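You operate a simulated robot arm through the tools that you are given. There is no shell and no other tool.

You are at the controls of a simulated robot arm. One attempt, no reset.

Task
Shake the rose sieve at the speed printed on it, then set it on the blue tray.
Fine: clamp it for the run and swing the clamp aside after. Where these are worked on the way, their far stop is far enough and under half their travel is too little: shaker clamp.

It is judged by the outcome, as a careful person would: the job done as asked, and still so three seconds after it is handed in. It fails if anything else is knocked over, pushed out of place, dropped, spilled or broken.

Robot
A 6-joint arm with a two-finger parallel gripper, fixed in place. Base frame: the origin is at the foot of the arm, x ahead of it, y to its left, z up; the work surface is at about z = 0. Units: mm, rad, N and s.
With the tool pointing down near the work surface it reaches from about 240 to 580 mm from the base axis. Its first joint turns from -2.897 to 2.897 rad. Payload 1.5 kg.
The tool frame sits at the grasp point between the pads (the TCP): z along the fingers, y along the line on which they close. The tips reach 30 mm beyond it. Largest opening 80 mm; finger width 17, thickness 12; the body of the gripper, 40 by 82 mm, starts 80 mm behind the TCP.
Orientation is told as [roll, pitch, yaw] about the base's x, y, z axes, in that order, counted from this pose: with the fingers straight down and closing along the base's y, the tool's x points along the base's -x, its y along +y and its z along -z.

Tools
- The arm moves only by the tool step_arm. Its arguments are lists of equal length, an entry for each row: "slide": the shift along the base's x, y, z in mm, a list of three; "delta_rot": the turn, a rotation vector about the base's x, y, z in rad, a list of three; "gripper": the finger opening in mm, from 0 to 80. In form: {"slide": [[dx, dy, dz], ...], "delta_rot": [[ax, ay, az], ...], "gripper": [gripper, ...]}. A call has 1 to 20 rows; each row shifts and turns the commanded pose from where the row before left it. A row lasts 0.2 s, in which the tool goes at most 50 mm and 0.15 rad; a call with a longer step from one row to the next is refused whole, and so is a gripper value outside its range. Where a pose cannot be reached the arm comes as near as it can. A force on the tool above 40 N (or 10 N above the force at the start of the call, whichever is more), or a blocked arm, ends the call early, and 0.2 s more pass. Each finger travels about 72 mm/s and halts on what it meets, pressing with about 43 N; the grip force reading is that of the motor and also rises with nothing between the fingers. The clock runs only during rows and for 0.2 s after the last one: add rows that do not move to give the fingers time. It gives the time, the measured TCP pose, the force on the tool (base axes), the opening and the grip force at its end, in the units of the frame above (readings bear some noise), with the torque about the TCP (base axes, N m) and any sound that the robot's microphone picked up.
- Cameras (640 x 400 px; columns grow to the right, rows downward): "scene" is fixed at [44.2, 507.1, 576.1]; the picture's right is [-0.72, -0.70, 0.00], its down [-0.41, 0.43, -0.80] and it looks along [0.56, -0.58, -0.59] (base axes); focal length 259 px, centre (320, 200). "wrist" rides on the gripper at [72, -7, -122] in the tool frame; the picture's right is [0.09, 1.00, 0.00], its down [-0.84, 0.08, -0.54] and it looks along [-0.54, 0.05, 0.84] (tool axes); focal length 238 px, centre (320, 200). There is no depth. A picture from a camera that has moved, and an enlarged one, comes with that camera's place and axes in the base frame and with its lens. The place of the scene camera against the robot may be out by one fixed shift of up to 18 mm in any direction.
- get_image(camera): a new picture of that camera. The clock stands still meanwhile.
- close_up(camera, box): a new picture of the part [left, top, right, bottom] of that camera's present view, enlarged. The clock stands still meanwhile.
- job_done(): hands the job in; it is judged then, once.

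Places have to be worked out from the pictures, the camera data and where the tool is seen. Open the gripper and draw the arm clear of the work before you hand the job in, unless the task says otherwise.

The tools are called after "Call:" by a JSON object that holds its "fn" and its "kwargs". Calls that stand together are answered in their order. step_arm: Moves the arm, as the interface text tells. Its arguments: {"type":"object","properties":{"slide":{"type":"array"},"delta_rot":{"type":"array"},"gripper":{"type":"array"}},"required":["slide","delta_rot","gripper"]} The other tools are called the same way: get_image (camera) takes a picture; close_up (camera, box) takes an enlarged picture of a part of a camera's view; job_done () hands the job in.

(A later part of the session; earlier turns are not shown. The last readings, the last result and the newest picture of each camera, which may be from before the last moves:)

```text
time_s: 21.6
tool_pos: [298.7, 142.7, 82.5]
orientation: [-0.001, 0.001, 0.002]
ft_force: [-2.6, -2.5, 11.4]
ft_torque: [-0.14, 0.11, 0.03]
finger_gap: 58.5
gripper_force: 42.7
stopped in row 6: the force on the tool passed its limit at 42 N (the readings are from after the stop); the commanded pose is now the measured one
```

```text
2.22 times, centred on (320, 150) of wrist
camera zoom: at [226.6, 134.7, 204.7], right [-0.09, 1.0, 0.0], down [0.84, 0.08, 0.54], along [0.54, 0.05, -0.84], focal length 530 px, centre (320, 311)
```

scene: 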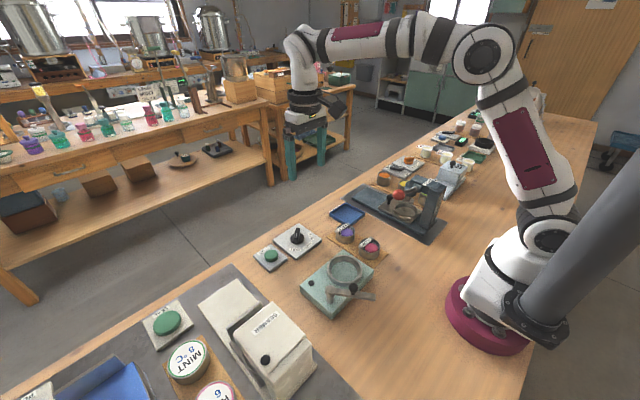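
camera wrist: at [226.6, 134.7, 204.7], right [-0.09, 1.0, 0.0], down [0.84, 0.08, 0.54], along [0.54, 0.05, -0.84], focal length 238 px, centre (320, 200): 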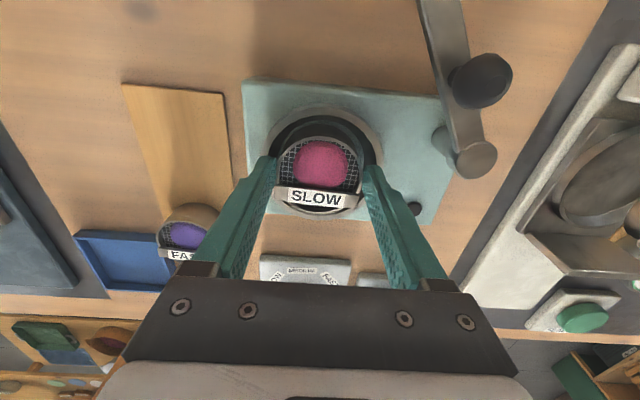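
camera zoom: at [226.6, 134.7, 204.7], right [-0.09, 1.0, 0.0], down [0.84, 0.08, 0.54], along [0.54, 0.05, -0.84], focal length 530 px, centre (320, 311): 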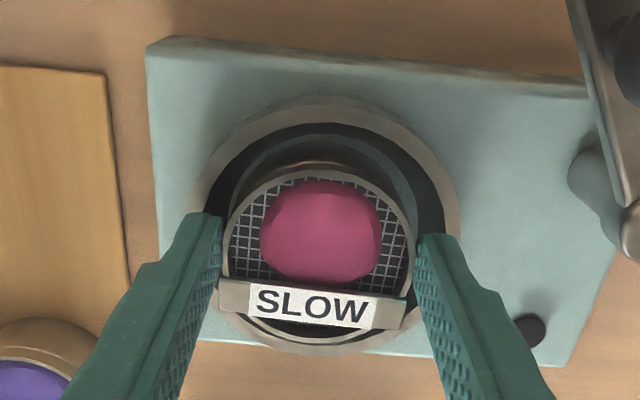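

The force stop at TCP z≈82.5 means the sieve bottom has met the ring floor (z≈30), and the picture shows it centred inside the ring. I'll open gently and rise straight up.

Call:
{"fn": "step_arm", "kwargs": {"slide": [[0, 0, 0], [0, 0, 0], [0, 0, 0], [0, 0, 10], [0, 0, 25], [0, 0, 35], [0, 0, 30], [0, 0, 0]], "delta_rot": [[0, 0, 0], [0, 0, 0], [0, 0, 0], [0, 0, 0], [0, 0, 0], [0, 0, 0], [0, 0, 0], [0, 0, 0]], "gripper": [60, 64, 70, 70, 70, 70, 70, 70]}}

Call:
{"fn": "get_image", "kwargs": {"camera": "wrist"}}

Call:
{"fn": "close_up", "kwargs": {"camera": "scene", "box": [305, 225, 385, 305]}}

Call:
{"fn": "close_up", "kwargs": {"camera": "wrist", "box": [270, 0, 550, 200]}}

```text
time_s: 23.4
tool_pos: [297.6, 144.0, 183.1]
orientation: [0.0, 0.001, 0.004]
ft_force: [-0.6, -0.5, 0.3]
ft_torque: [-0.06, 0.03, -0.01]
finger_gap: 70.1
gripper_force: 0.0
```

```text
taken
camera wrist: at [225.5, 134.2, 304.9], right [-0.09, 1.0, 0.0], down [0.84, 0.08, 0.54], along [0.54, 0.05, -0.84], focal length 238 px, centre (320, 200)
```

wrist: 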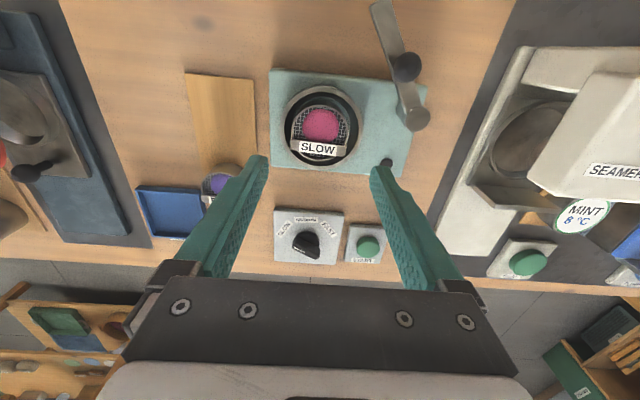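

```text
5.00 times, centred on (345, 265) of scene
camera zoom: at [44.2, 507.1, 576.1], right [-0.72, -0.7, 0.0], down [-0.41, 0.43, -0.8], along [0.56, -0.58, -0.59], focal length 1295 px, centre (195, -125)
```

zoom: 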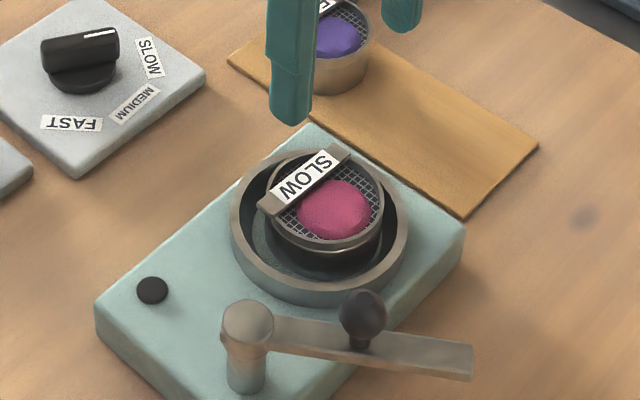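

```text
2.00 times, centred on (410, 100) of wrist
camera zoom: at [225.5, 134.2, 304.9], right [-0.09, 1.0, 0.0], down [0.84, 0.08, 0.54], along [0.54, 0.05, -0.84], focal length 477 px, centre (140, 400)
```

zoom: 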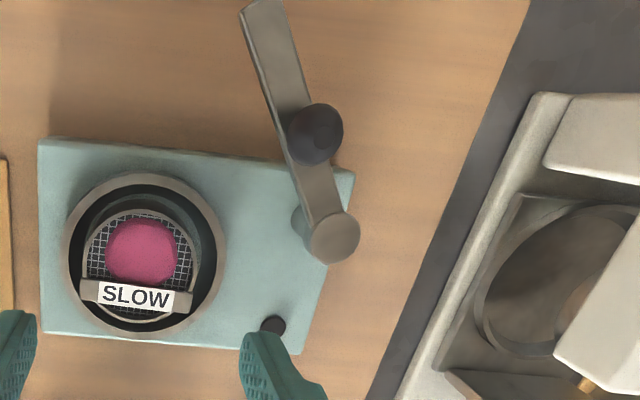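

The sieve is seated and upright. I place the clamp pivot at (273.7, 230.2) with its hub top at z≈77, and the knob ball (≈22 mm) at about (232, 201.5, 98). I'll go above the knob with yaw -55° so the fingers close along the arm's length.

Call:
{"fn": "step_arm", "kwargs": {"slide": [[-9.4, 8.2, -4.7], [-9.4, 8.2, -4.7], [-9.4, 8.2, -4.7], [-9.4, 8.2, -4.7], [-9.4, 8.2, -4.7], [-9.4, 8.2, -4.7], [-9.4, 8.2, -4.7], [0, 0, 0]], "delta_rot": [[0, 0, -0.138], [0, 0, -0.138], [0, 0, -0.138], [0, 0, -0.138], [0, 0, -0.138], [0, 0, -0.138], [0, 0, -0.138], [0, 0, 0]], "gripper": [60, 50, 46, 46, 46, 46, 46, 46]}}

Call:
{"fn": "get_image", "kwargs": {"camera": "wrist"}}

Call:
{"fn": "close_up", "kwargs": {"camera": "wrist", "box": [230, 60, 410, 240]}}

Call:
{"fn": "close_up", "kwargs": {"camera": "scene", "box": [295, 215, 405, 325]}}

```text
time_s: 25.2
tool_pos: [232.9, 200.3, 150.1]
orientation: [0.0, 0.001, -0.965]
ft_force: [-0.5, 1.0, -0.2]
ft_torque: [0.02, 0.02, -0.02]
finger_gap: 46.1
gripper_force: 0.0
```

```text
taken
camera wrist: at [186.1, 254.4, 271.7], right [0.77, 0.64, 0.0], down [0.54, -0.64, 0.54], along [0.35, -0.42, -0.84], focal length 238 px, centre (320, 200)
```

wrist: 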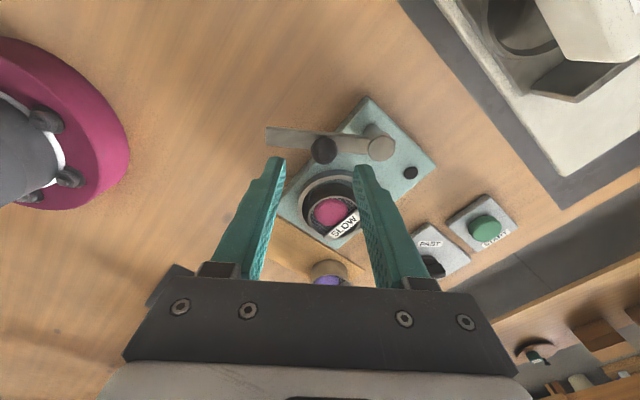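

```text
2.22 times, centred on (320, 150) of wrist
camera zoom: at [186.1, 254.4, 271.7], right [0.77, 0.64, 0.0], down [0.54, -0.64, 0.54], along [0.35, -0.42, -0.84], focal length 530 px, centre (320, 311)
```

zoom: 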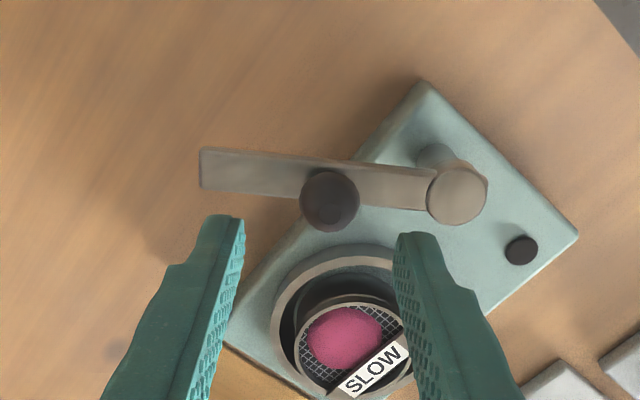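

```text
3.64 times, centred on (350, 270) of scene
camera zoom: at [44.2, 507.1, 576.1], right [-0.72, -0.7, 0.0], down [-0.41, 0.43, -0.8], along [0.56, -0.58, -0.59], focal length 942 px, centre (211, -54)
```

zoom: 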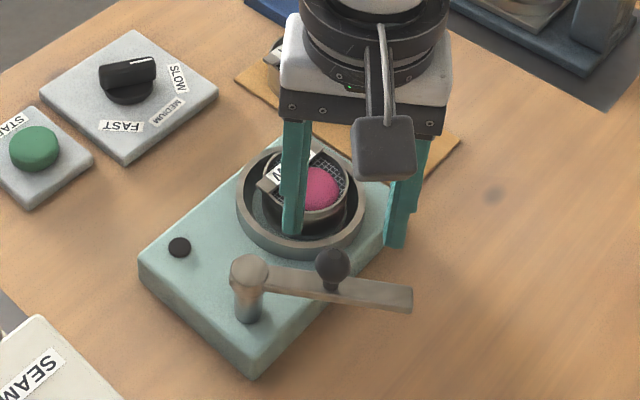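

The knob ball is at about (232.8, 204, 93), so I'll shift +3.5 mm in y. Then I'll descend so the tips straddle the ball at z≈81, just above the arm.

Call:
{"fn": "step_arm", "kwargs": {"slide": [[0, 3.5, -14], [0, 0, -14], [0, 0, -8], [0, 0, -3], [0, 0, 0]], "delta_rot": [[0, 0, 0], [0, 0, 0], [0, 0, 0], [0, 0, 0], [0, 0, 0]], "gripper": [46, 46, 46, 46, 46]}}

Call:
{"fn": "close_up", "kwargs": {"camera": "wrist", "box": [230, 60, 410, 240]}}

Call:
{"fn": "close_up", "kwargs": {"camera": "scene", "box": [305, 225, 405, 325]}}

```text
time_s: 26.4
tool_pos: [232.8, 205.9, 110.4]
orientation: [0.001, -0.002, -0.963]
ft_force: [1.0, -0.3, -0.3]
ft_torque: [0.0, 0.02, 0.01]
finger_gap: 46.0
gripper_force: 0.1
```

```text
2.22 times, centred on (320, 150) of wrist
camera zoom: at [186.2, 257.7, 232.7], right [0.77, 0.64, 0.0], down [0.54, -0.64, 0.54], along [0.35, -0.41, -0.84], focal length 530 px, centre (320, 311)
```

zoom: 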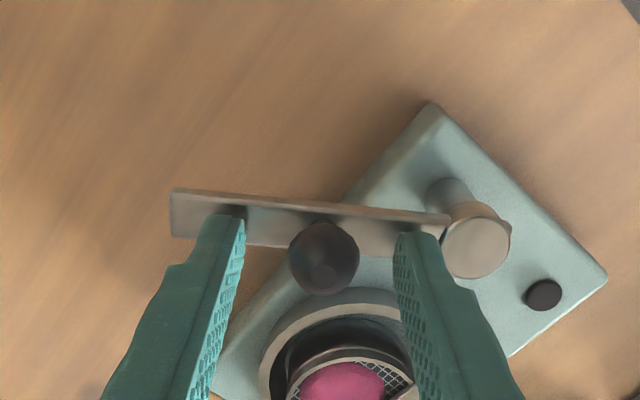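

```text
4.00 times, centred on (355, 275) of scene
camera zoom: at [44.2, 507.1, 576.1], right [-0.72, -0.7, 0.0], down [-0.41, 0.43, -0.8], along [0.56, -0.58, -0.59], focal length 1036 px, centre (180, -100)
```

zoom: 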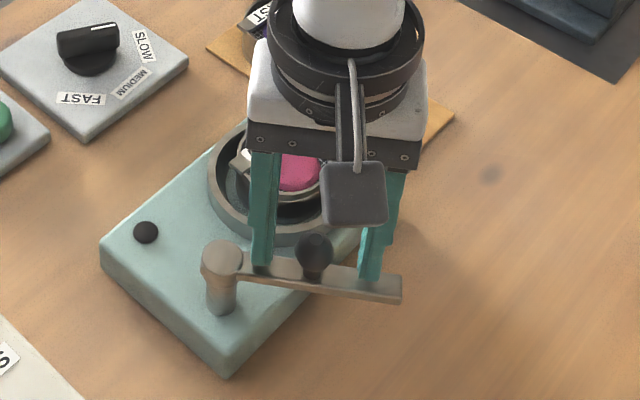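

The fingers straddle the ball just above the arm, about 2 mm short of centre. I'll shift that amount and close on it.

Call:
{"fn": "step_arm", "kwargs": {"slide": [[-0.9, 1.3, 0], [0, 0, 0], [0, 0, 0], [0, 0, 0]], "delta_rot": [[0, 0, 0], [0, 0, 0], [0, 0, 0], [0, 0, 0]], "gripper": [40, 28, 18, 14]}}

Call:
{"fn": "close_up", "kwargs": {"camera": "wrist", "box": [230, 60, 410, 240]}}

```text
time_s: 27.4
tool_pos: [232.8, 206.3, 110.7]
orientation: [0.003, 0.0, -0.964]
ft_force: [9.2, 8.0, -4.7]
ft_torque: [0.09, -0.19, 0.06]
finger_gap: 21.8
gripper_force: 27.8
```

```text
2.22 times, centred on (320, 150) of wrist
camera zoom: at [185.8, 259.1, 232.8], right [0.76, 0.64, 0.0], down [0.54, -0.64, 0.54], along [0.35, -0.41, -0.84], focal length 530 px, centre (320, 311)
```

zoom: 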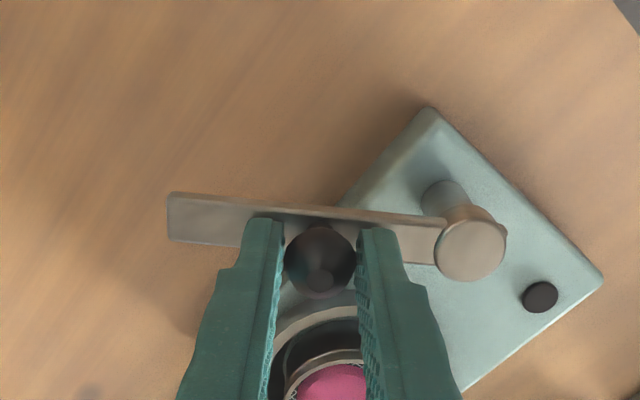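

The ball is gripped at 21.8 mm. I'll swing the clamp along an arc of radius ≈50 mm about the pivot, turning the wrist with it: 24° first, then check the forces.

Call:
{"fn": "step_arm", "kwargs": {"slide": [[0.7, 0.5, 0], [3.17, -4.15, 0], [3.59, -3.8, 0], [3.96, -3.4, 0], [4.3, -2.96, 0]], "delta_rot": [[0, 0, 0], [0, 0, 0.105], [0, 0, 0.105], [0, 0, 0.105], [0, 0, 0.105]], "gripper": [14, 14, 14, 14, 14]}}

Call:
{"fn": "close_up", "kwargs": {"camera": "scene", "box": [305, 225, 405, 325]}}

Call:
{"fn": "get_image", "kwargs": {"camera": "wrist"}}

```text
time_s: 28.6
tool_pos: [248.1, 191.3, 111.2]
orientation: [0.0, -0.002, -0.543]
ft_force: [-7.7, -6.1, 18.9]
ft_torque: [-0.08, 0.35, 0.19]
finger_gap: 21.3
gripper_force: 35.3
```

```text
4.00 times, centred on (355, 275) of scene
camera zoom: at [44.2, 507.1, 576.1], right [-0.72, -0.7, 0.0], down [-0.41, 0.43, -0.8], along [0.56, -0.58, -0.59], focal length 1036 px, centre (180, -100)
```

zoom: 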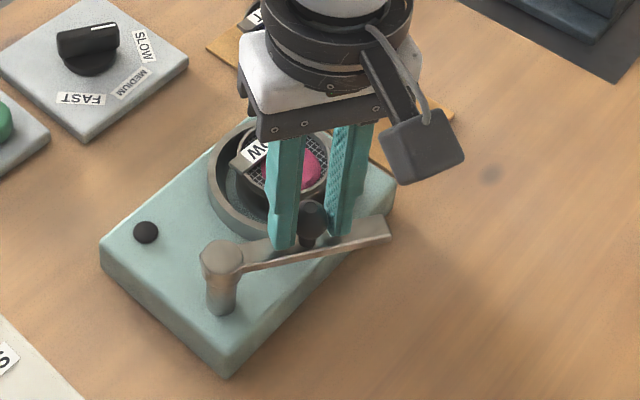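

```text
taken
camera wrist: at [182.3, 221.0, 232.8], right [0.44, 0.9, 0.0], down [0.76, -0.37, 0.54], along [0.49, -0.24, -0.84], focal length 238 px, centre (320, 200)
```

wrist: 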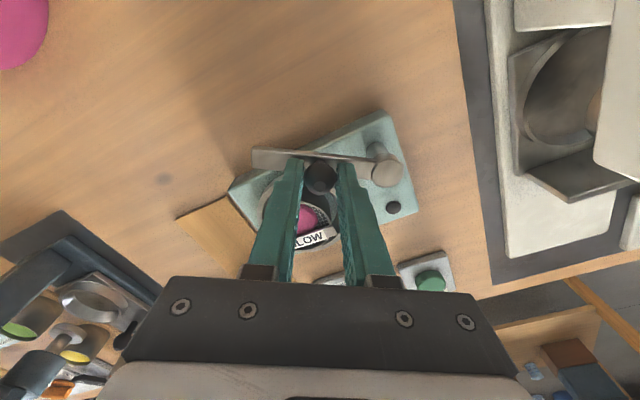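

The arm follows (24° so far) with mild forces: a slight outward pull, and an upward push suggesting the tips brush the arm. I'll raise 1.5 mm, widen the radius slightly and swing 30° further.

Call:
{"fn": "step_arm", "kwargs": {"slide": [[-0.4, -0.6, 1.5], [4.66, -2.54, 0], [4.9, -2.04, 0], [5.09, -1.52, 0], [5.21, -0.97, 0], [5.3, -0.43, 0]], "delta_rot": [[0, 0, 0], [0, 0, 0.105], [0, 0, 0.105], [0, 0, 0.105], [0, 0, 0.105], [0, 0, 0.105]], "gripper": [14, 14, 14, 14, 14, 14]}}

Call:
{"fn": "close_up", "kwargs": {"camera": "scene", "box": [305, 225, 405, 325]}}

Call:
{"fn": "get_image", "kwargs": {"camera": "wrist"}}

```text
time_s: 30.0
tool_pos: [272.4, 182.6, 112.8]
orientation: [0.0, -0.002, -0.016]
ft_force: [-3.0, -5.0, -6.2]
ft_torque: [-0.08, 0.21, 0.14]
finger_gap: 21.6
gripper_force: 33.9
```

```text
4.00 times, centred on (355, 275) of scene
camera zoom: at [44.2, 507.1, 576.1], right [-0.72, -0.7, 0.0], down [-0.41, 0.43, -0.8], along [0.56, -0.58, -0.59], focal length 1036 px, centre (180, -100)
```

zoom: 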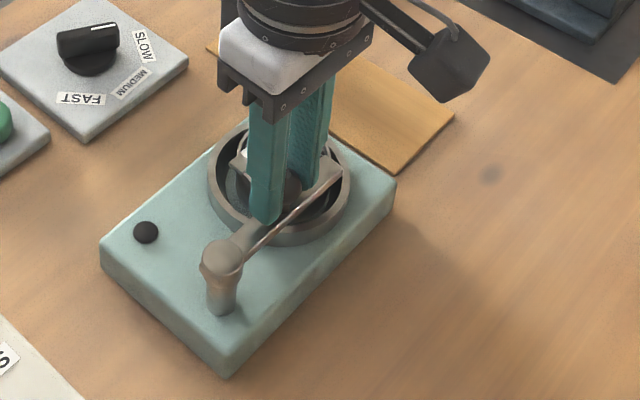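

```text
taken
camera wrist: at [200.3, 176.0, 234.1], right [-0.08, 1.0, 0.0], down [0.84, 0.06, 0.54], along [0.54, 0.04, -0.84], focal length 238 px, centre (320, 200)
```

wrist: 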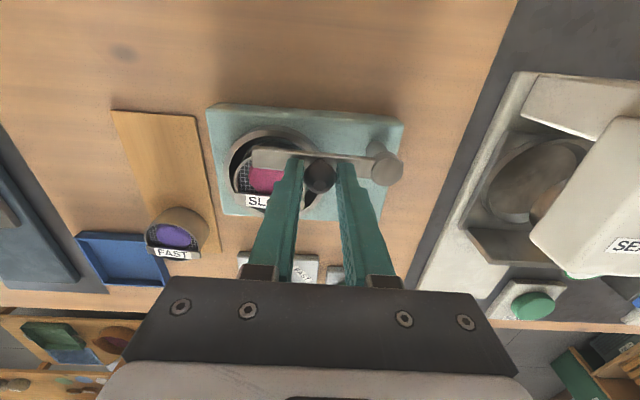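

The arm is now over the near part of the sieve and forces are low. I'll continue 18° more toward the sieve's middle and watch for the stop.

Call:
{"fn": "step_arm", "kwargs": {"slide": [[5.3, -0.2, -0.4], [5.26, 0.5, 0], [5.16, 1.1, 0]], "delta_rot": [[0, 0, 0.105], [0, 0, 0.105], [0, 0, 0.105]], "gripper": [14, 14, 14]}}

Call:
{"fn": "close_up", "kwargs": {"camera": "scene", "box": [305, 225, 405, 325]}}

Call:
{"fn": "close_up", "kwargs": {"camera": "wrist", "box": [180, 60, 430, 260]}}

```text
time_s: 30.8
tool_pos: [288.5, 185.0, 112.9]
orientation: [0.002, -0.002, 0.297]
ft_force: [-1.5, -4.4, 14.3]
ft_torque: [-0.14, 0.29, 0.11]
finger_gap: 21.6
gripper_force: 34.5
```

```text
4.00 times, centred on (355, 275) of scene
camera zoom: at [44.2, 507.1, 576.1], right [-0.72, -0.7, 0.0], down [-0.41, 0.43, -0.8], along [0.56, -0.58, -0.59], focal length 1036 px, centre (180, -100)
```

zoom: 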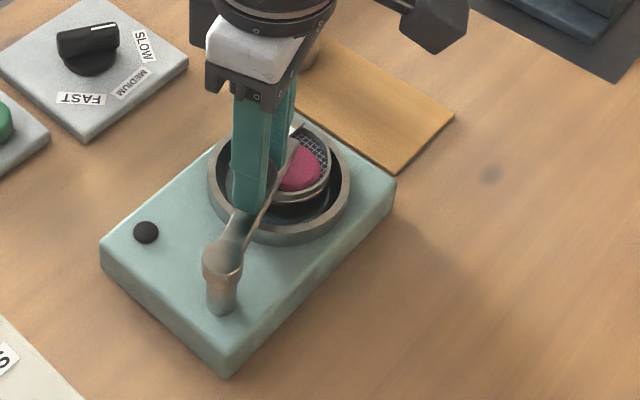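

```text
2.00 times, centred on (305, 160) of wrist
camera zoom: at [221.8, 155.6, 233.8], right [-0.38, 0.92, 0.0], down [0.78, 0.32, 0.54], along [0.5, 0.21, -0.84], focal length 477 px, centre (350, 280)
```

zoom: 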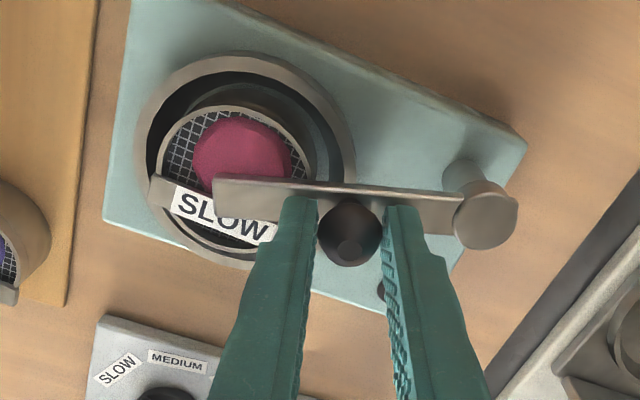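

The arm lies across the sieve's middle at about 72° of swing with no stop felt yet. I'll continue in small 3° steps to find the far stop.

Call:
{"fn": "step_arm", "kwargs": {"slide": [[2.53, 0.82, 0.8], [2.48, 0.95, 0], [2.43, 1.07, 0]], "delta_rot": [[0, 0, 0.0524], [0, 0, 0.0524], [0, 0, 0.0524]], "gripper": [14, 14, 14]}}

Call:
{"fn": "close_up", "kwargs": {"camera": "wrist", "box": [180, 60, 430, 260]}}

```text
time_s: 31.6
tool_pos: [293.5, 187.0, 111.5]
orientation: [0.001, 0.007, 0.454]
ft_force: [-31.1, -3.2, 0.1]
ft_torque: [-0.1, 0.65, 0.03]
finger_gap: 22.0
gripper_force: 34.7
```

```text
2.00 times, centred on (305, 160) of wrist
camera zoom: at [232.5, 148.0, 233.5], right [-0.52, 0.85, 0.0], down [0.72, 0.44, 0.54], along [0.46, 0.28, -0.84], focal length 477 px, centre (350, 280)
```

zoom: 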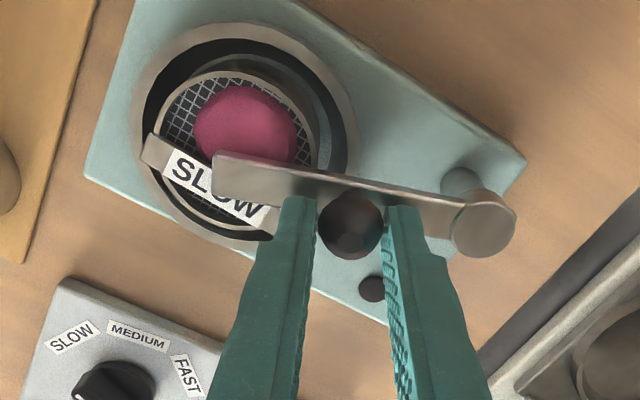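

Fx jumped to -31 N at about 79° of swing, which looks like the far stop. I'll ease back the overpress, open the fingers, rise and check the clamp and sieve.

Call:
{"fn": "step_arm", "kwargs": {"slide": [[-2.2, -0.9, 0], [0, 0, 0], [0, 0, 0], [0, 0, 0], [0, 0, 15], [0, 0, 30], [0, 0, 40], [0, 0, 0]], "delta_rot": [[0, 0, 0], [0, 0, 0], [0, 0, 0], [0, 0, 0], [0, 0, 0], [0, 0, 0], [0, 0, 0], [0, 0, 0]], "gripper": [14, 26, 38, 44, 44, 44, 44, 44]}}

Call:
{"fn": "close_up", "kwargs": {"camera": "wrist", "box": [180, 20, 460, 220]}}

Call:
{"fn": "close_up", "kwargs": {"camera": "scene", "box": [305, 225, 405, 325]}}

```text
time_s: 33.4
tool_pos: [292.8, 187.4, 197.6]
orientation: [0.0, -0.002, 0.454]
ft_force: [-0.9, -0.3, 0.3]
ft_torque: [0.01, -0.02, 0.0]
finger_gap: 44.0
gripper_force: 0.0
```

```text
2.00 times, centred on (320, 120) of wrist
camera zoom: at [231.5, 147.9, 320.0], right [-0.52, 0.85, 0.0], down [0.72, 0.44, 0.54], along [0.46, 0.28, -0.84], focal length 477 px, centre (320, 360)
```

zoom: 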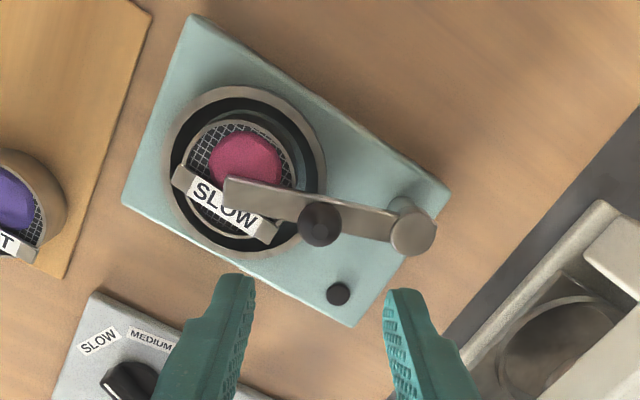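

```text
4.00 times, centred on (355, 275) of scene
camera zoom: at [44.2, 507.1, 576.1], right [-0.72, -0.7, 0.0], down [-0.41, 0.43, -0.8], along [0.56, -0.58, -0.59], focal length 1036 px, centre (180, -100)
```

zoom: 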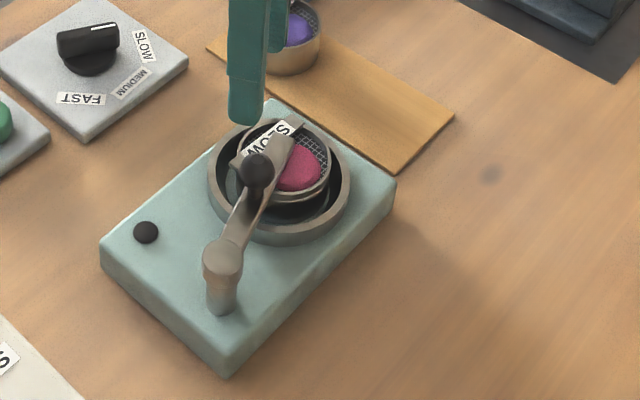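

The clamp lies across the sieve and the sieve has not moved. Now the START button: I place it at about (491, 238) with its top near z≈25. I'll move above it with the fingers closed.

Call:
{"fn": "step_arm", "kwargs": {"slide": [[28.3, 7.2, -5], [28.3, 7.2, -10], [28.3, 7.2, -15], [28.3, 7.2, -15], [28.3, 7.2, -15], [28.3, 7.2, -15], [28.4, 7.4, -15], [0, 0, 0]], "delta_rot": [[0, 0, -0.065], [0, 0, -0.065], [0, 0, -0.065], [0, 0, -0.065], [0, 0, -0.065], [0, 0, -0.065], [0, 0, -0.064], [0, 0, 0]], "gripper": [40, 30, 20, 10, 2, 2, 2, 2]}}

Call:
{"fn": "get_image", "kwargs": {"camera": "wrist"}}

Call:
{"fn": "close_up", "kwargs": {"camera": "wrist", "box": [240, 60, 400, 220]}}

Call:
{"fn": "close_up", "kwargs": {"camera": "scene", "box": [235, 180, 335, 280]}}

```text
time_s: 35.2
tool_pos: [492.4, 237.3, 108.5]
orientation: [0.0, 0.0, 0.0]
ft_force: [0.2, 0.1, -0.1]
ft_torque: [0.0, 0.0, 0.01]
finger_gap: 1.8
gripper_force: 0.1
```

```text
taken
camera wrist: at [419.7, 229.4, 229.7], right [-0.09, 1.0, 0.0], down [0.84, 0.08, 0.54], along [0.54, 0.05, -0.84], focal length 238 px, centre (320, 200)
```

wrist: 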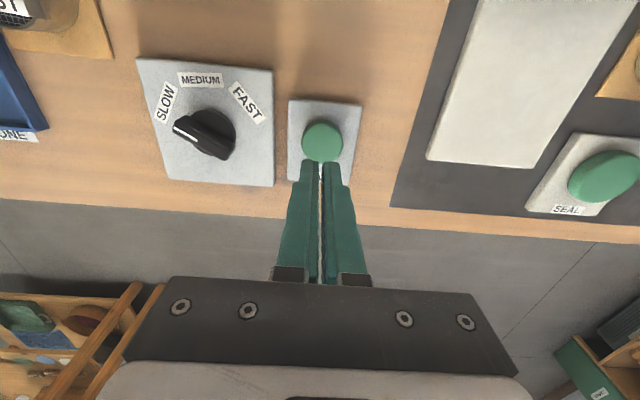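

```text
2.50 times, centred on (320, 140) of wrist
camera zoom: at [419.7, 229.4, 229.7], right [-0.09, 1.0, 0.0], down [0.84, 0.08, 0.54], along [0.54, 0.05, -0.84], focal length 596 px, centre (320, 350)
```

zoom: 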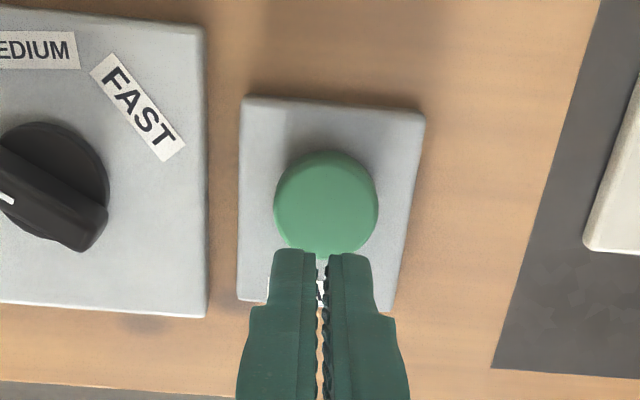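

```text
4.00 times, centred on (285, 230) of scene
camera zoom: at [44.2, 507.1, 576.1], right [-0.72, -0.7, 0.0], down [-0.41, 0.43, -0.8], along [0.56, -0.58, -0.59], focal length 1036 px, centre (460, 80)
```

zoom: 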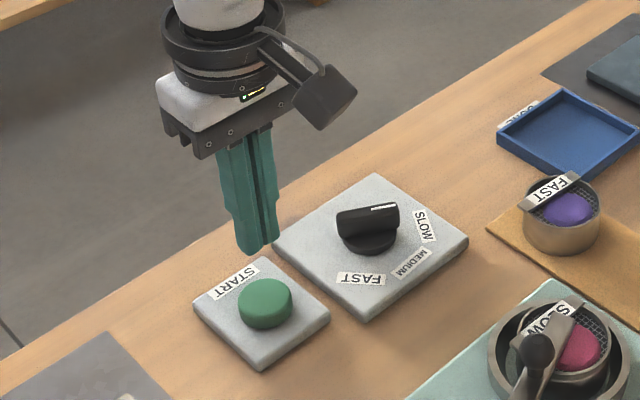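

The closed fingertips are over START within 2 mm. I'll descend quickly to just above it, then press down in small steps.

Call:
{"fn": "step_arm", "kwargs": {"slide": [[-1.5, 0.3, -25], [0, 0, -15], [0, 0, -4], [0, 0, -3], [0, 0, -2]], "delta_rot": [[0, 0, 0], [0, 0, 0], [0, 0, 0], [0, 0, 0], [0, 0, 0]], "gripper": [2, 2, 2, 2, 2]}}

Call:
{"fn": "close_up", "kwargs": {"camera": "scene", "box": [245, 210, 305, 270]}}

```text
time_s: 36.4
tool_pos: [490.8, 238.4, 58.6]
orientation: [0.0, -0.001, 0.001]
ft_force: [0.4, -1.1, -0.3]
ft_torque: [-0.01, 0.02, 0.0]
finger_gap: 2.0
gripper_force: 0.1
```

```text
6.67 times, centred on (275, 240) of scene
camera zoom: at [44.2, 507.1, 576.1], right [-0.72, -0.7, 0.0], down [-0.41, 0.43, -0.8], along [0.56, -0.58, -0.59], focal length 1726 px, centre (620, -67)
```

zoom: 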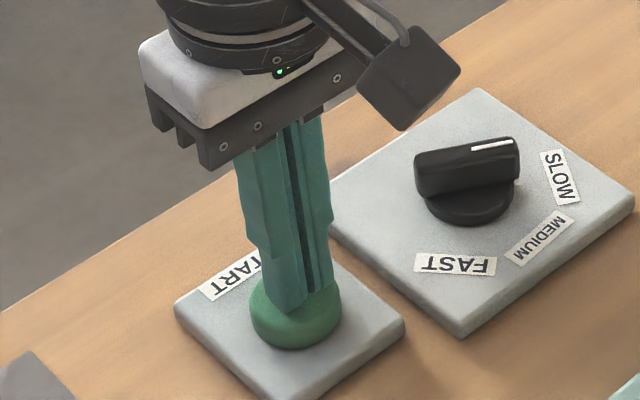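

The tips are centred just above the button with no contact yet, so I'll press on in 1.5–2 mm steps.

Call:
{"fn": "step_arm", "kwargs": {"slide": [[0, 0, -2], [0, 0, -2], [0, 0, -1.5], [0, 0, -1.5]], "delta_rot": [[0, 0, 0], [0, 0, 0], [0, 0, 0], [0, 0, 0]], "gripper": [2, 2, 2, 2]}}

```text
time_s: 37.4
tool_pos: [490.6, 237.0, 51.8]
orientation: [0.001, -0.001, 0.001]
ft_force: [-0.9, 1.7, 3.3]
ft_torque: [-0.01, 0.0, 0.03]
finger_gap: 1.9
gripper_force: 0.1
heard: click
```

A click was heard, so the button is pressed. I'll release upward and check that the shaker is running.

Call:
{"fn": "step_arm", "kwargs": {"slide": [[0, 0, 5], [0, 0, 15], [0, 0, 30], [0, 0, 0]], "delta_rot": [[0, 0, 0], [0, 0, 0], [0, 0, 0], [0, 0, 0]], "gripper": [2, 2, 2, 2]}}

Call:
{"fn": "close_up", "kwargs": {"camera": "scene", "box": [245, 205, 385, 325]}}

```text
time_s: 38.4
tool_pos: [489.3, 237.5, 102.0]
orientation: [0.001, 0.0, 0.0]
ft_force: [-0.4, 0.2, 0.1]
ft_torque: [-0.01, 0.0, 0.0]
finger_gap: 1.8
gripper_force: 0.0
```

```text
3.33 times, centred on (315, 265) of scene
camera zoom: at [44.2, 507.1, 576.1], right [-0.72, -0.7, 0.0], down [-0.41, 0.43, -0.8], along [0.56, -0.58, -0.59], focal length 863 px, centre (337, -17)
```

zoom: 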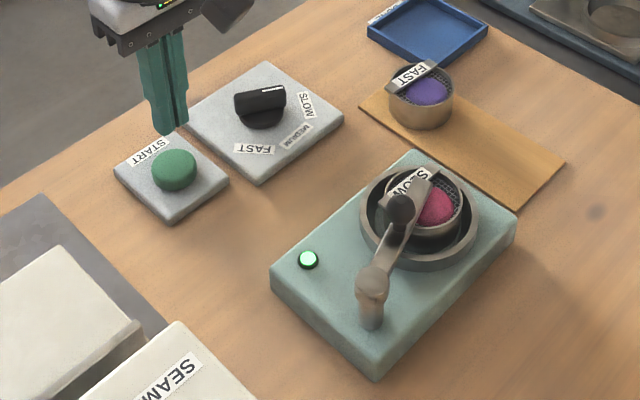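

The green lamp is lit, so the shaker is running. While it runs I'll move back to wait high above the clamp knob, then check the lamp.

Call:
{"fn": "step_arm", "kwargs": {"slide": [[-20, -5, 28], [-28, -7.3, 28], [-28, -7.3, 28], [-30, -7.9, 14], [-30, -8, 0], [-30, -8, 0], [-30, -8, 0], [0, 0, 0], [0, 0, 0], [0, 0, 0], [0, 0, 0], [0, 0, 0], [0, 0, 0], [0, 0, 0], [0, 0, 0]], "delta_rot": [[0, 0, 0.065], [0, 0, 0.065], [0, 0, 0.065], [0, 0, 0.065], [0, 0, 0.065], [0, 0, 0.065], [0, 0, 0.064], [0, 0, 0], [0, 0, 0], [0, 0, 0], [0, 0, 0], [0, 0, 0], [0, 0, 0], [0, 0, 0], [0, 0, 0]], "gripper": [10, 20, 30, 40, 46, 46, 46, 46, 46, 46, 46, 46, 46, 46, 46]}}

Call:
{"fn": "close_up", "kwargs": {"camera": "wrist", "box": [180, 20, 460, 220]}}

Call:
{"fn": "close_up", "kwargs": {"camera": "scene", "box": [295, 215, 395, 315]}}

```text
time_s: 41.6
tool_pos: [294.9, 186.1, 199.7]
orientation: [0.001, 0.0, 0.454]
ft_force: [-0.1, 0.3, -0.6]
ft_torque: [0.0, 0.03, -0.03]
finger_gap: 45.9
gripper_force: 0.1
```

```text
2.00 times, centred on (320, 120) of wrist
camera zoom: at [233.1, 146.8, 321.2], right [-0.52, 0.85, 0.0], down [0.72, 0.44, 0.54], along [0.46, 0.28, -0.84], focal length 477 px, centre (320, 360)
```

zoom: 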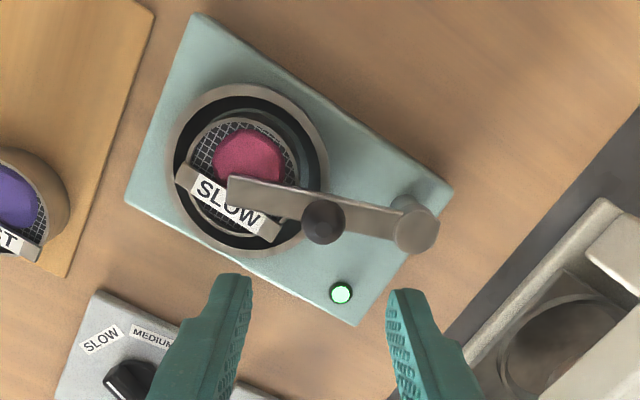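

```text
4.00 times, centred on (345, 265) of scene
camera zoom: at [44.2, 507.1, 576.1], right [-0.72, -0.7, 0.0], down [-0.41, 0.43, -0.8], along [0.56, -0.58, -0.59], focal length 1036 px, centre (220, -60)
```

zoom: 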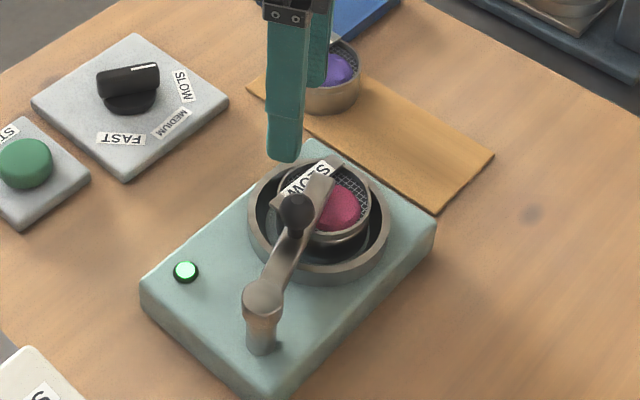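

The lamp is still lit and the sieve stays clamped. I'll wait in place until the run ends.

Call:
{"fn": "step_arm", "kwargs": {"slide": [[0, 0, 0], [0, 0, 0], [0, 0, 0], [0, 0, 0], [0, 0, 0], [0, 0, 0], [0, 0, 0], [0, 0, 0], [0, 0, 0], [0, 0, 0], [0, 0, 0], [0, 0, 0], [0, 0, 0], [0, 0, 0], [0, 0, 0]], "delta_rot": [[0, 0, 0], [0, 0, 0], [0, 0, 0], [0, 0, 0], [0, 0, 0], [0, 0, 0], [0, 0, 0], [0, 0, 0], [0, 0, 0], [0, 0, 0], [0, 0, 0], [0, 0, 0], [0, 0, 0], [0, 0, 0], [0, 0, 0]], "gripper": [46, 46, 46, 46, 46, 46, 46, 46, 46, 46, 46, 46, 46, 46, 46]}}

Call:
{"fn": "close_up", "kwargs": {"camera": "wrist", "box": [180, 20, 460, 220]}}

```text
time_s: 44.8
tool_pos: [295.2, 185.9, 200.0]
orientation: [0.0, 0.0, 0.453]
ft_force: [1.0, 0.1, 0.3]
ft_torque: [-0.01, 0.02, 0.0]
finger_gap: 46.1
gripper_force: 0.1
```

```text
2.00 times, centred on (320, 120) of wrist
camera zoom: at [233.1, 146.8, 321.2], right [-0.52, 0.85, 0.0], down [0.72, 0.44, 0.54], along [0.46, 0.28, -0.84], focal length 477 px, centre (320, 360)
```

zoom: 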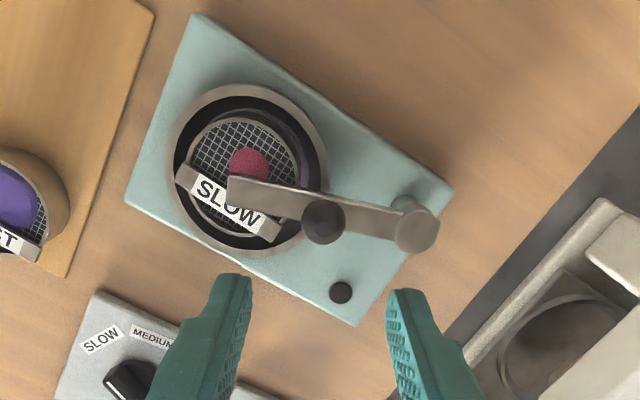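

The lamp is off and the rose powder has sifted down, so the run is finished. The knob now sits about (-4, -1.5) mm from the tool axis; I'll shift and descend around it again.

Call:
{"fn": "step_arm", "kwargs": {"slide": [[-4.2, -1.5, -25], [0, 0, -30], [0, 0, -20], [0, 0, -10], [0, 0, -3], [0, 0, 0]], "delta_rot": [[0, 0, 0], [0, 0, 0], [0, 0, 0], [0, 0, 0], [0, 0, 0], [0, 0, 0]], "gripper": [46, 46, 46, 46, 46, 46]}}

Call:
{"fn": "close_up", "kwargs": {"camera": "wrist", "box": [200, 60, 440, 240]}}

Call:
{"fn": "close_up", "kwargs": {"camera": "scene", "box": [295, 215, 395, 315]}}

```text
time_s: 46.2
tool_pos: [289.7, 185.9, 112.1]
orientation: [0.0, 0.001, 0.454]
ft_force: [-0.2, 0.3, -0.5]
ft_torque: [-0.01, 0.0, -0.02]
finger_gap: 45.9
gripper_force: 0.2
```

```text
2.22 times, centred on (320, 150) of wrist
camera zoom: at [228.5, 145.5, 233.3], right [-0.52, 0.85, 0.0], down [0.72, 0.44, 0.54], along [0.46, 0.28, -0.84], focal length 530 px, centre (320, 311)
```

zoom: 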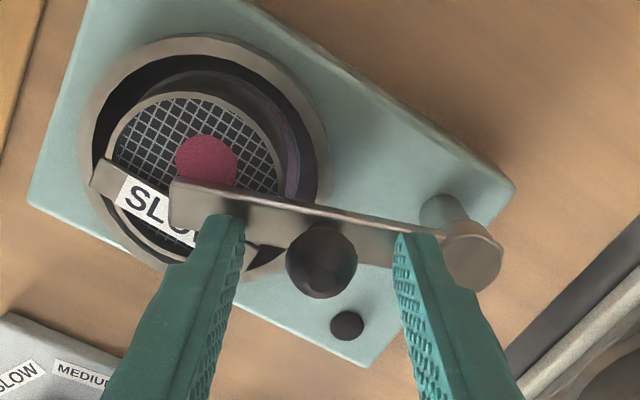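

```text
4.00 times, centred on (345, 265) of scene
camera zoom: at [44.2, 507.1, 576.1], right [-0.72, -0.7, 0.0], down [-0.41, 0.43, -0.8], along [0.56, -0.58, -0.59], focal length 1036 px, centre (220, -60)
```

zoom: 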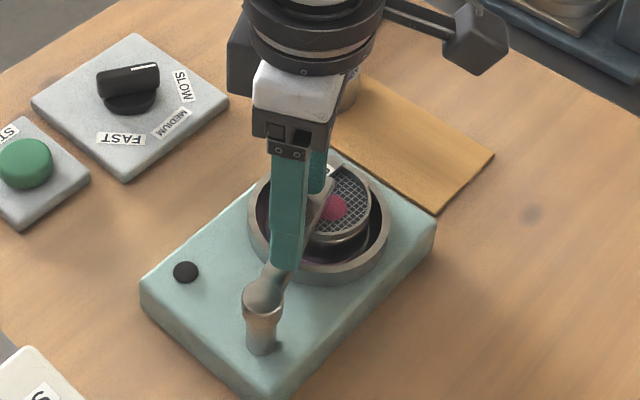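

The ball is centred between the fingers, so I'll close on it.

Call:
{"fn": "step_arm", "kwargs": {"slide": [[0, 0, 0], [0, 0, 0], [0, 0, 0], [0, 0, 0]], "delta_rot": [[0, 0, 0], [0, 0, 0], [0, 0, 0], [0, 0, 0]], "gripper": [36, 24, 14, 14]}}

```text
time_s: 47.2
tool_pos: [290.1, 184.9, 111.1]
orientation: [0.001, -0.002, 0.453]
ft_force: [-6.3, 14.9, -4.6]
ft_torque: [0.28, 0.1, 0.02]
finger_gap: 21.6
gripper_force: 34.2
```

Gripped; the pull shows the ball is about 1.4 mm nearer the pivot, so I'll correct for that. Then I'll swing the clamp back along the arc, 30° first.

Call:
{"fn": "step_arm", "kwargs": {"slide": [[-0.45, 1.2, 0.3], [-5.05, -1.59, 0], [-5.18, -1.05, 0], [-5.26, -0.51, 0], [-5.28, 0.05, 0], [-5.25, 0.59, 0]], "delta_rot": [[0, 0, 0], [0, 0, -0.105], [0, 0, -0.105], [0, 0, -0.105], [0, 0, -0.105], [0, 0, -0.105]], "gripper": [14, 14, 14, 14, 14, 14]}}

Call:
{"fn": "close_up", "kwargs": {"camera": "scene", "box": [295, 215, 395, 315]}}

```text
time_s: 48.6
tool_pos: [264.2, 184.8, 111.6]
orientation: [-0.001, 0.003, -0.073]
ft_force: [1.6, 8.9, -27.9]
ft_torque: [0.17, 0.14, 0.03]
finger_gap: 21.6
gripper_force: 33.9
```

```text
4.00 times, centred on (345, 265) of scene
camera zoom: at [44.2, 507.1, 576.1], right [-0.72, -0.7, 0.0], down [-0.41, 0.43, -0.8], along [0.56, -0.58, -0.59], focal length 1036 px, centre (220, -60)
```

zoom: 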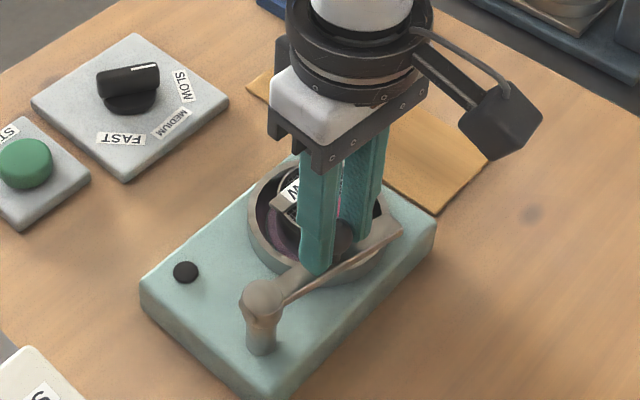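

The clamp swings back well, with some downward and inward pull on the grip. I'll ease 1.3 mm down and 0.8 mm inward, and continue 30° more.

Call:
{"fn": "step_arm", "kwargs": {"slide": [[0.13, 0.8, -1.3], [-5.17, 1.15, 0], [-5.01, 1.67, 0], [-4.81, 2.2, 0], [-4.55, 2.68, 0], [-4.25, 3.14, 0]], "delta_rot": [[0, 0, 0], [0, 0, -0.105], [0, 0, -0.105], [0, 0, -0.105], [0, 0, -0.105], [0, 0, -0.105]], "gripper": [14, 14, 14, 14, 14, 14]}}

Call:
{"fn": "close_up", "kwargs": {"camera": "scene", "box": [295, 215, 395, 315]}}

```text
time_s: 50.0
tool_pos: [241.0, 196.4, 110.2]
orientation: [0.006, -0.002, -0.597]
ft_force: [5.7, 10.5, 21.6]
ft_torque: [0.23, -0.07, 0.19]
finger_gap: 21.4
gripper_force: 34.2
```

```text
4.00 times, centred on (345, 265) of scene
camera zoom: at [44.2, 507.1, 576.1], right [-0.72, -0.7, 0.0], down [-0.41, 0.43, -0.8], along [0.56, -0.58, -0.59], focal length 1036 px, centre (220, -60)
```

zoom: 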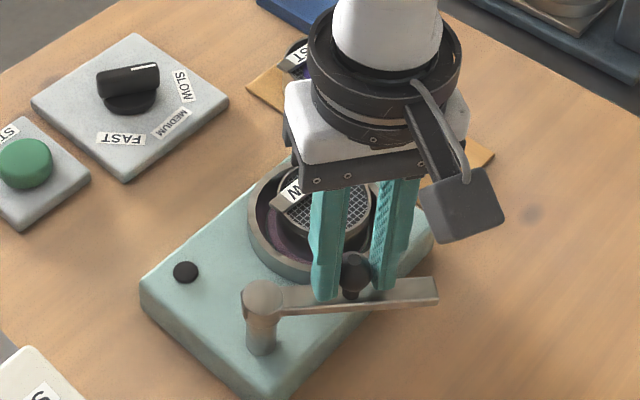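

The clamp is mostly back. I'll correct slightly (up 1 mm, 0.8 mm inward) and finish the last 16° to its resting place.

Call:
{"fn": "step_arm", "kwargs": {"slide": [[0.5, 0.6, 1], [-3.9, 3.57, 0], [-3.5, 3.96, 0], [-1.8, 2.4, 0]], "delta_rot": [[0, 0, 0], [0, 0, -0.105], [0, 0, -0.105], [0, 0, -0.06]], "gripper": [14, 14, 14, 14]}}

Call:
{"fn": "close_up", "kwargs": {"camera": "scene", "box": [295, 215, 395, 315]}}

```text
time_s: 50.6
tool_pos: [237.8, 199.2, 111.1]
orientation: [0.003, 0.0, -0.675]
ft_force: [2.8, 3.6, -5.9]
ft_torque: [0.12, 0.02, -0.01]
finger_gap: 21.5
gripper_force: 34.8
stopped in row 2: the force on the tool passed its limit at 42 N (the readings are from after the stop); the commanded pose is now the measured one
```

```text
4.00 times, centred on (345, 265) of scene
camera zoom: at [44.2, 507.1, 576.1], right [-0.72, -0.7, 0.0], down [-0.41, 0.43, -0.8], along [0.56, -0.58, -0.59], focal length 1036 px, centre (220, -60)
```

zoom: 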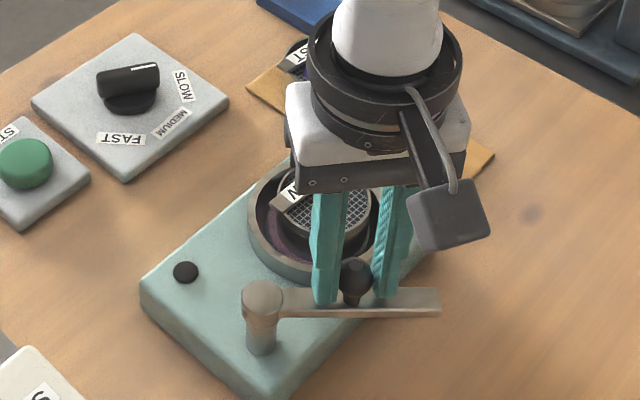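

A short 42 N spike stopped that move, but the force is small again. I'll continue in gentler steps toward the rest position.

Call:
{"fn": "step_arm", "kwargs": {"slide": [[-0.8, 1.0, 0], [-1.5, 1.9, 0], [-1.5, 2.0, 0]], "delta_rot": [[0, 0, -0.03], [0, 0, -0.05], [0, 0, -0.05]], "gripper": [14, 14, 14]}}

Call:
{"fn": "close_up", "kwargs": {"camera": "scene", "box": [295, 215, 395, 315]}}

```text
time_s: 51.4
tool_pos: [234.5, 202.9, 110.9]
orientation: [0.001, 0.0, -0.807]
ft_force: [0.4, 2.8, -13.3]
ft_torque: [0.09, 0.05, 0.08]
finger_gap: 21.5
gripper_force: 34.4
```

```text
4.00 times, centred on (345, 265) of scene
camera zoom: at [44.2, 507.1, 576.1], right [-0.72, -0.7, 0.0], down [-0.41, 0.43, -0.8], along [0.56, -0.58, -0.59], focal length 1036 px, centre (220, -60)
```

zoom: 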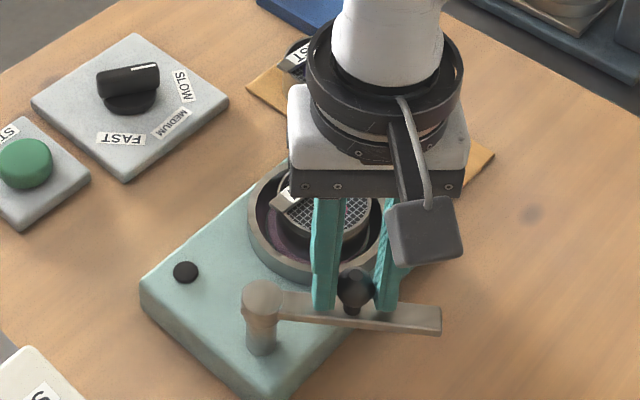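

The arm is within 2–3° of its original resting pose. I'll take one more small step and then release.

Call:
{"fn": "step_arm", "kwargs": {"slide": [[-0.9, 1.3, -0.5], [-0.9, 1.3, 0], [0, 0, 0]], "delta_rot": [[0, 0, -0.03], [0, 0, -0.03], [0, 0, 0]], "gripper": [14, 14, 14]}}

Call:
{"fn": "close_up", "kwargs": {"camera": "scene", "box": [295, 215, 395, 315]}}

```text
time_s: 52.2
tool_pos: [232.5, 205.2, 111.0]
orientation: [0.003, -0.001, -0.866]
ft_force: [4.1, -20.1, 12.2]
ft_torque: [-0.56, -0.26, -0.03]
finger_gap: 21.5
gripper_force: 34.4
```

```text
4.00 times, centred on (345, 265) of scene
camera zoom: at [44.2, 507.1, 576.1], right [-0.72, -0.7, 0.0], down [-0.41, 0.43, -0.8], along [0.56, -0.58, -0.59], focal length 1036 px, centre (220, -60)
```

zoom: 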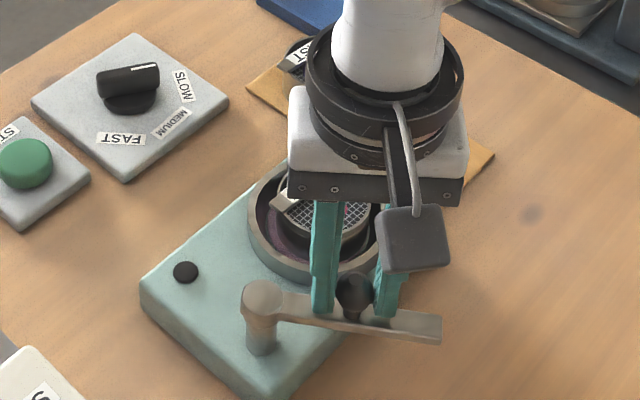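

The -20 N reaction shows the clamp is at its open stop, in its original place. I'll ease off, open and rise.

Call:
{"fn": "step_arm", "kwargs": {"slide": [[0.5, -0.8, 0], [0, 0, 0], [0, 0, 0], [0, 0, 15], [0, 0, 30], [0, 0, 35], [0, 0, 0]], "delta_rot": [[0, 0, 0], [0, 0, 0], [0, 0, 0], [0, 0, 0], [0, 0, 0], [0, 0, 0], [0, 0, 0]], "gripper": [20, 34, 46, 46, 46, 46, 46]}}

Call:
{"fn": "close_up", "kwargs": {"camera": "scene", "box": [295, 215, 395, 315]}}

```text
time_s: 53.8
tool_pos: [232.5, 207.1, 191.5]
orientation: [0.003, 0.0, -0.866]
ft_force: [0.0, 0.3, 0.2]
ft_torque: [0.01, 0.01, 0.01]
finger_gap: 46.0
gripper_force: 0.0
```

```text
4.00 times, centred on (345, 265) of scene
camera zoom: at [44.2, 507.1, 576.1], right [-0.72, -0.7, 0.0], down [-0.41, 0.43, -0.8], along [0.56, -0.58, -0.59], focal length 1036 px, centre (220, -60)
```

zoom: 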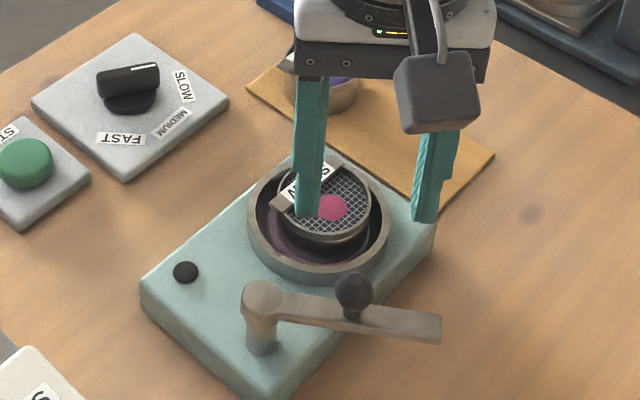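

The clamp is swung aside. I'll go back above the sieve with yaw 0 and the fingers at 70 mm.

Call:
{"fn": "step_arm", "kwargs": {"slide": [[9.5, -9.1, 0], [9.5, -9.1, 0], [9.5, -9.1, 0], [9.5, -9.1, 0], [9.5, -9.1, 0], [9.5, -9.1, -5], [9.5, -9.1, -5], [0, 0, 0]], "delta_rot": [[0, 0, 0.1237], [0, 0, 0.1237], [0, 0, 0.1237], [0, 0, 0.1237], [0, 0, 0.1237], [0, 0, 0.1237], [0, 0, 0.1237], [0, 0, 0]], "gripper": [46, 50, 56, 62, 68, 70, 70, 70]}}

Call:
{"fn": "get_image", "kwargs": {"camera": "wrist"}}

Call:
{"fn": "close_up", "kwargs": {"camera": "wrist", "box": [230, 50, 410, 210]}}

```text
time_s: 55.6
tool_pos: [298.4, 141.2, 180.3]
orientation: [0.003, 0.001, 0.002]
ft_force: [1.1, -0.1, 0.1]
ft_torque: [0.0, 0.01, 0.04]
finger_gap: 70.0
gripper_force: 0.1
```

```text
taken
camera wrist: at [226.9, 132.6, 302.6], right [-0.1, 1.0, 0.0], down [0.84, 0.08, 0.54], along [0.54, 0.05, -0.84], focal length 238 px, centre (320, 200)
```

wrist: 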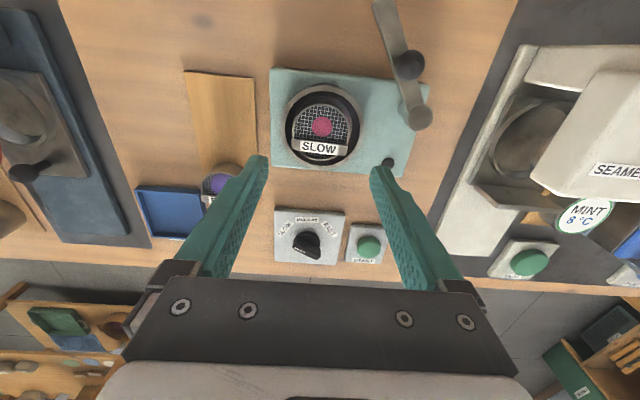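

```text
2.50 times, centred on (320, 130) of wrist
camera zoom: at [226.9, 132.6, 302.6], right [-0.1, 1.0, 0.0], down [0.84, 0.08, 0.54], along [0.54, 0.05, -0.84], focal length 596 px, centre (320, 375)
```

zoom: 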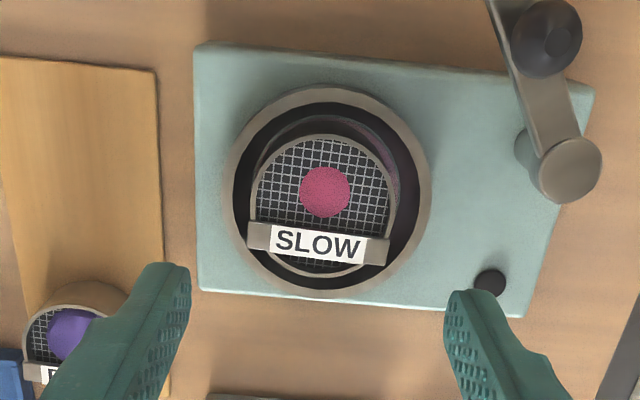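

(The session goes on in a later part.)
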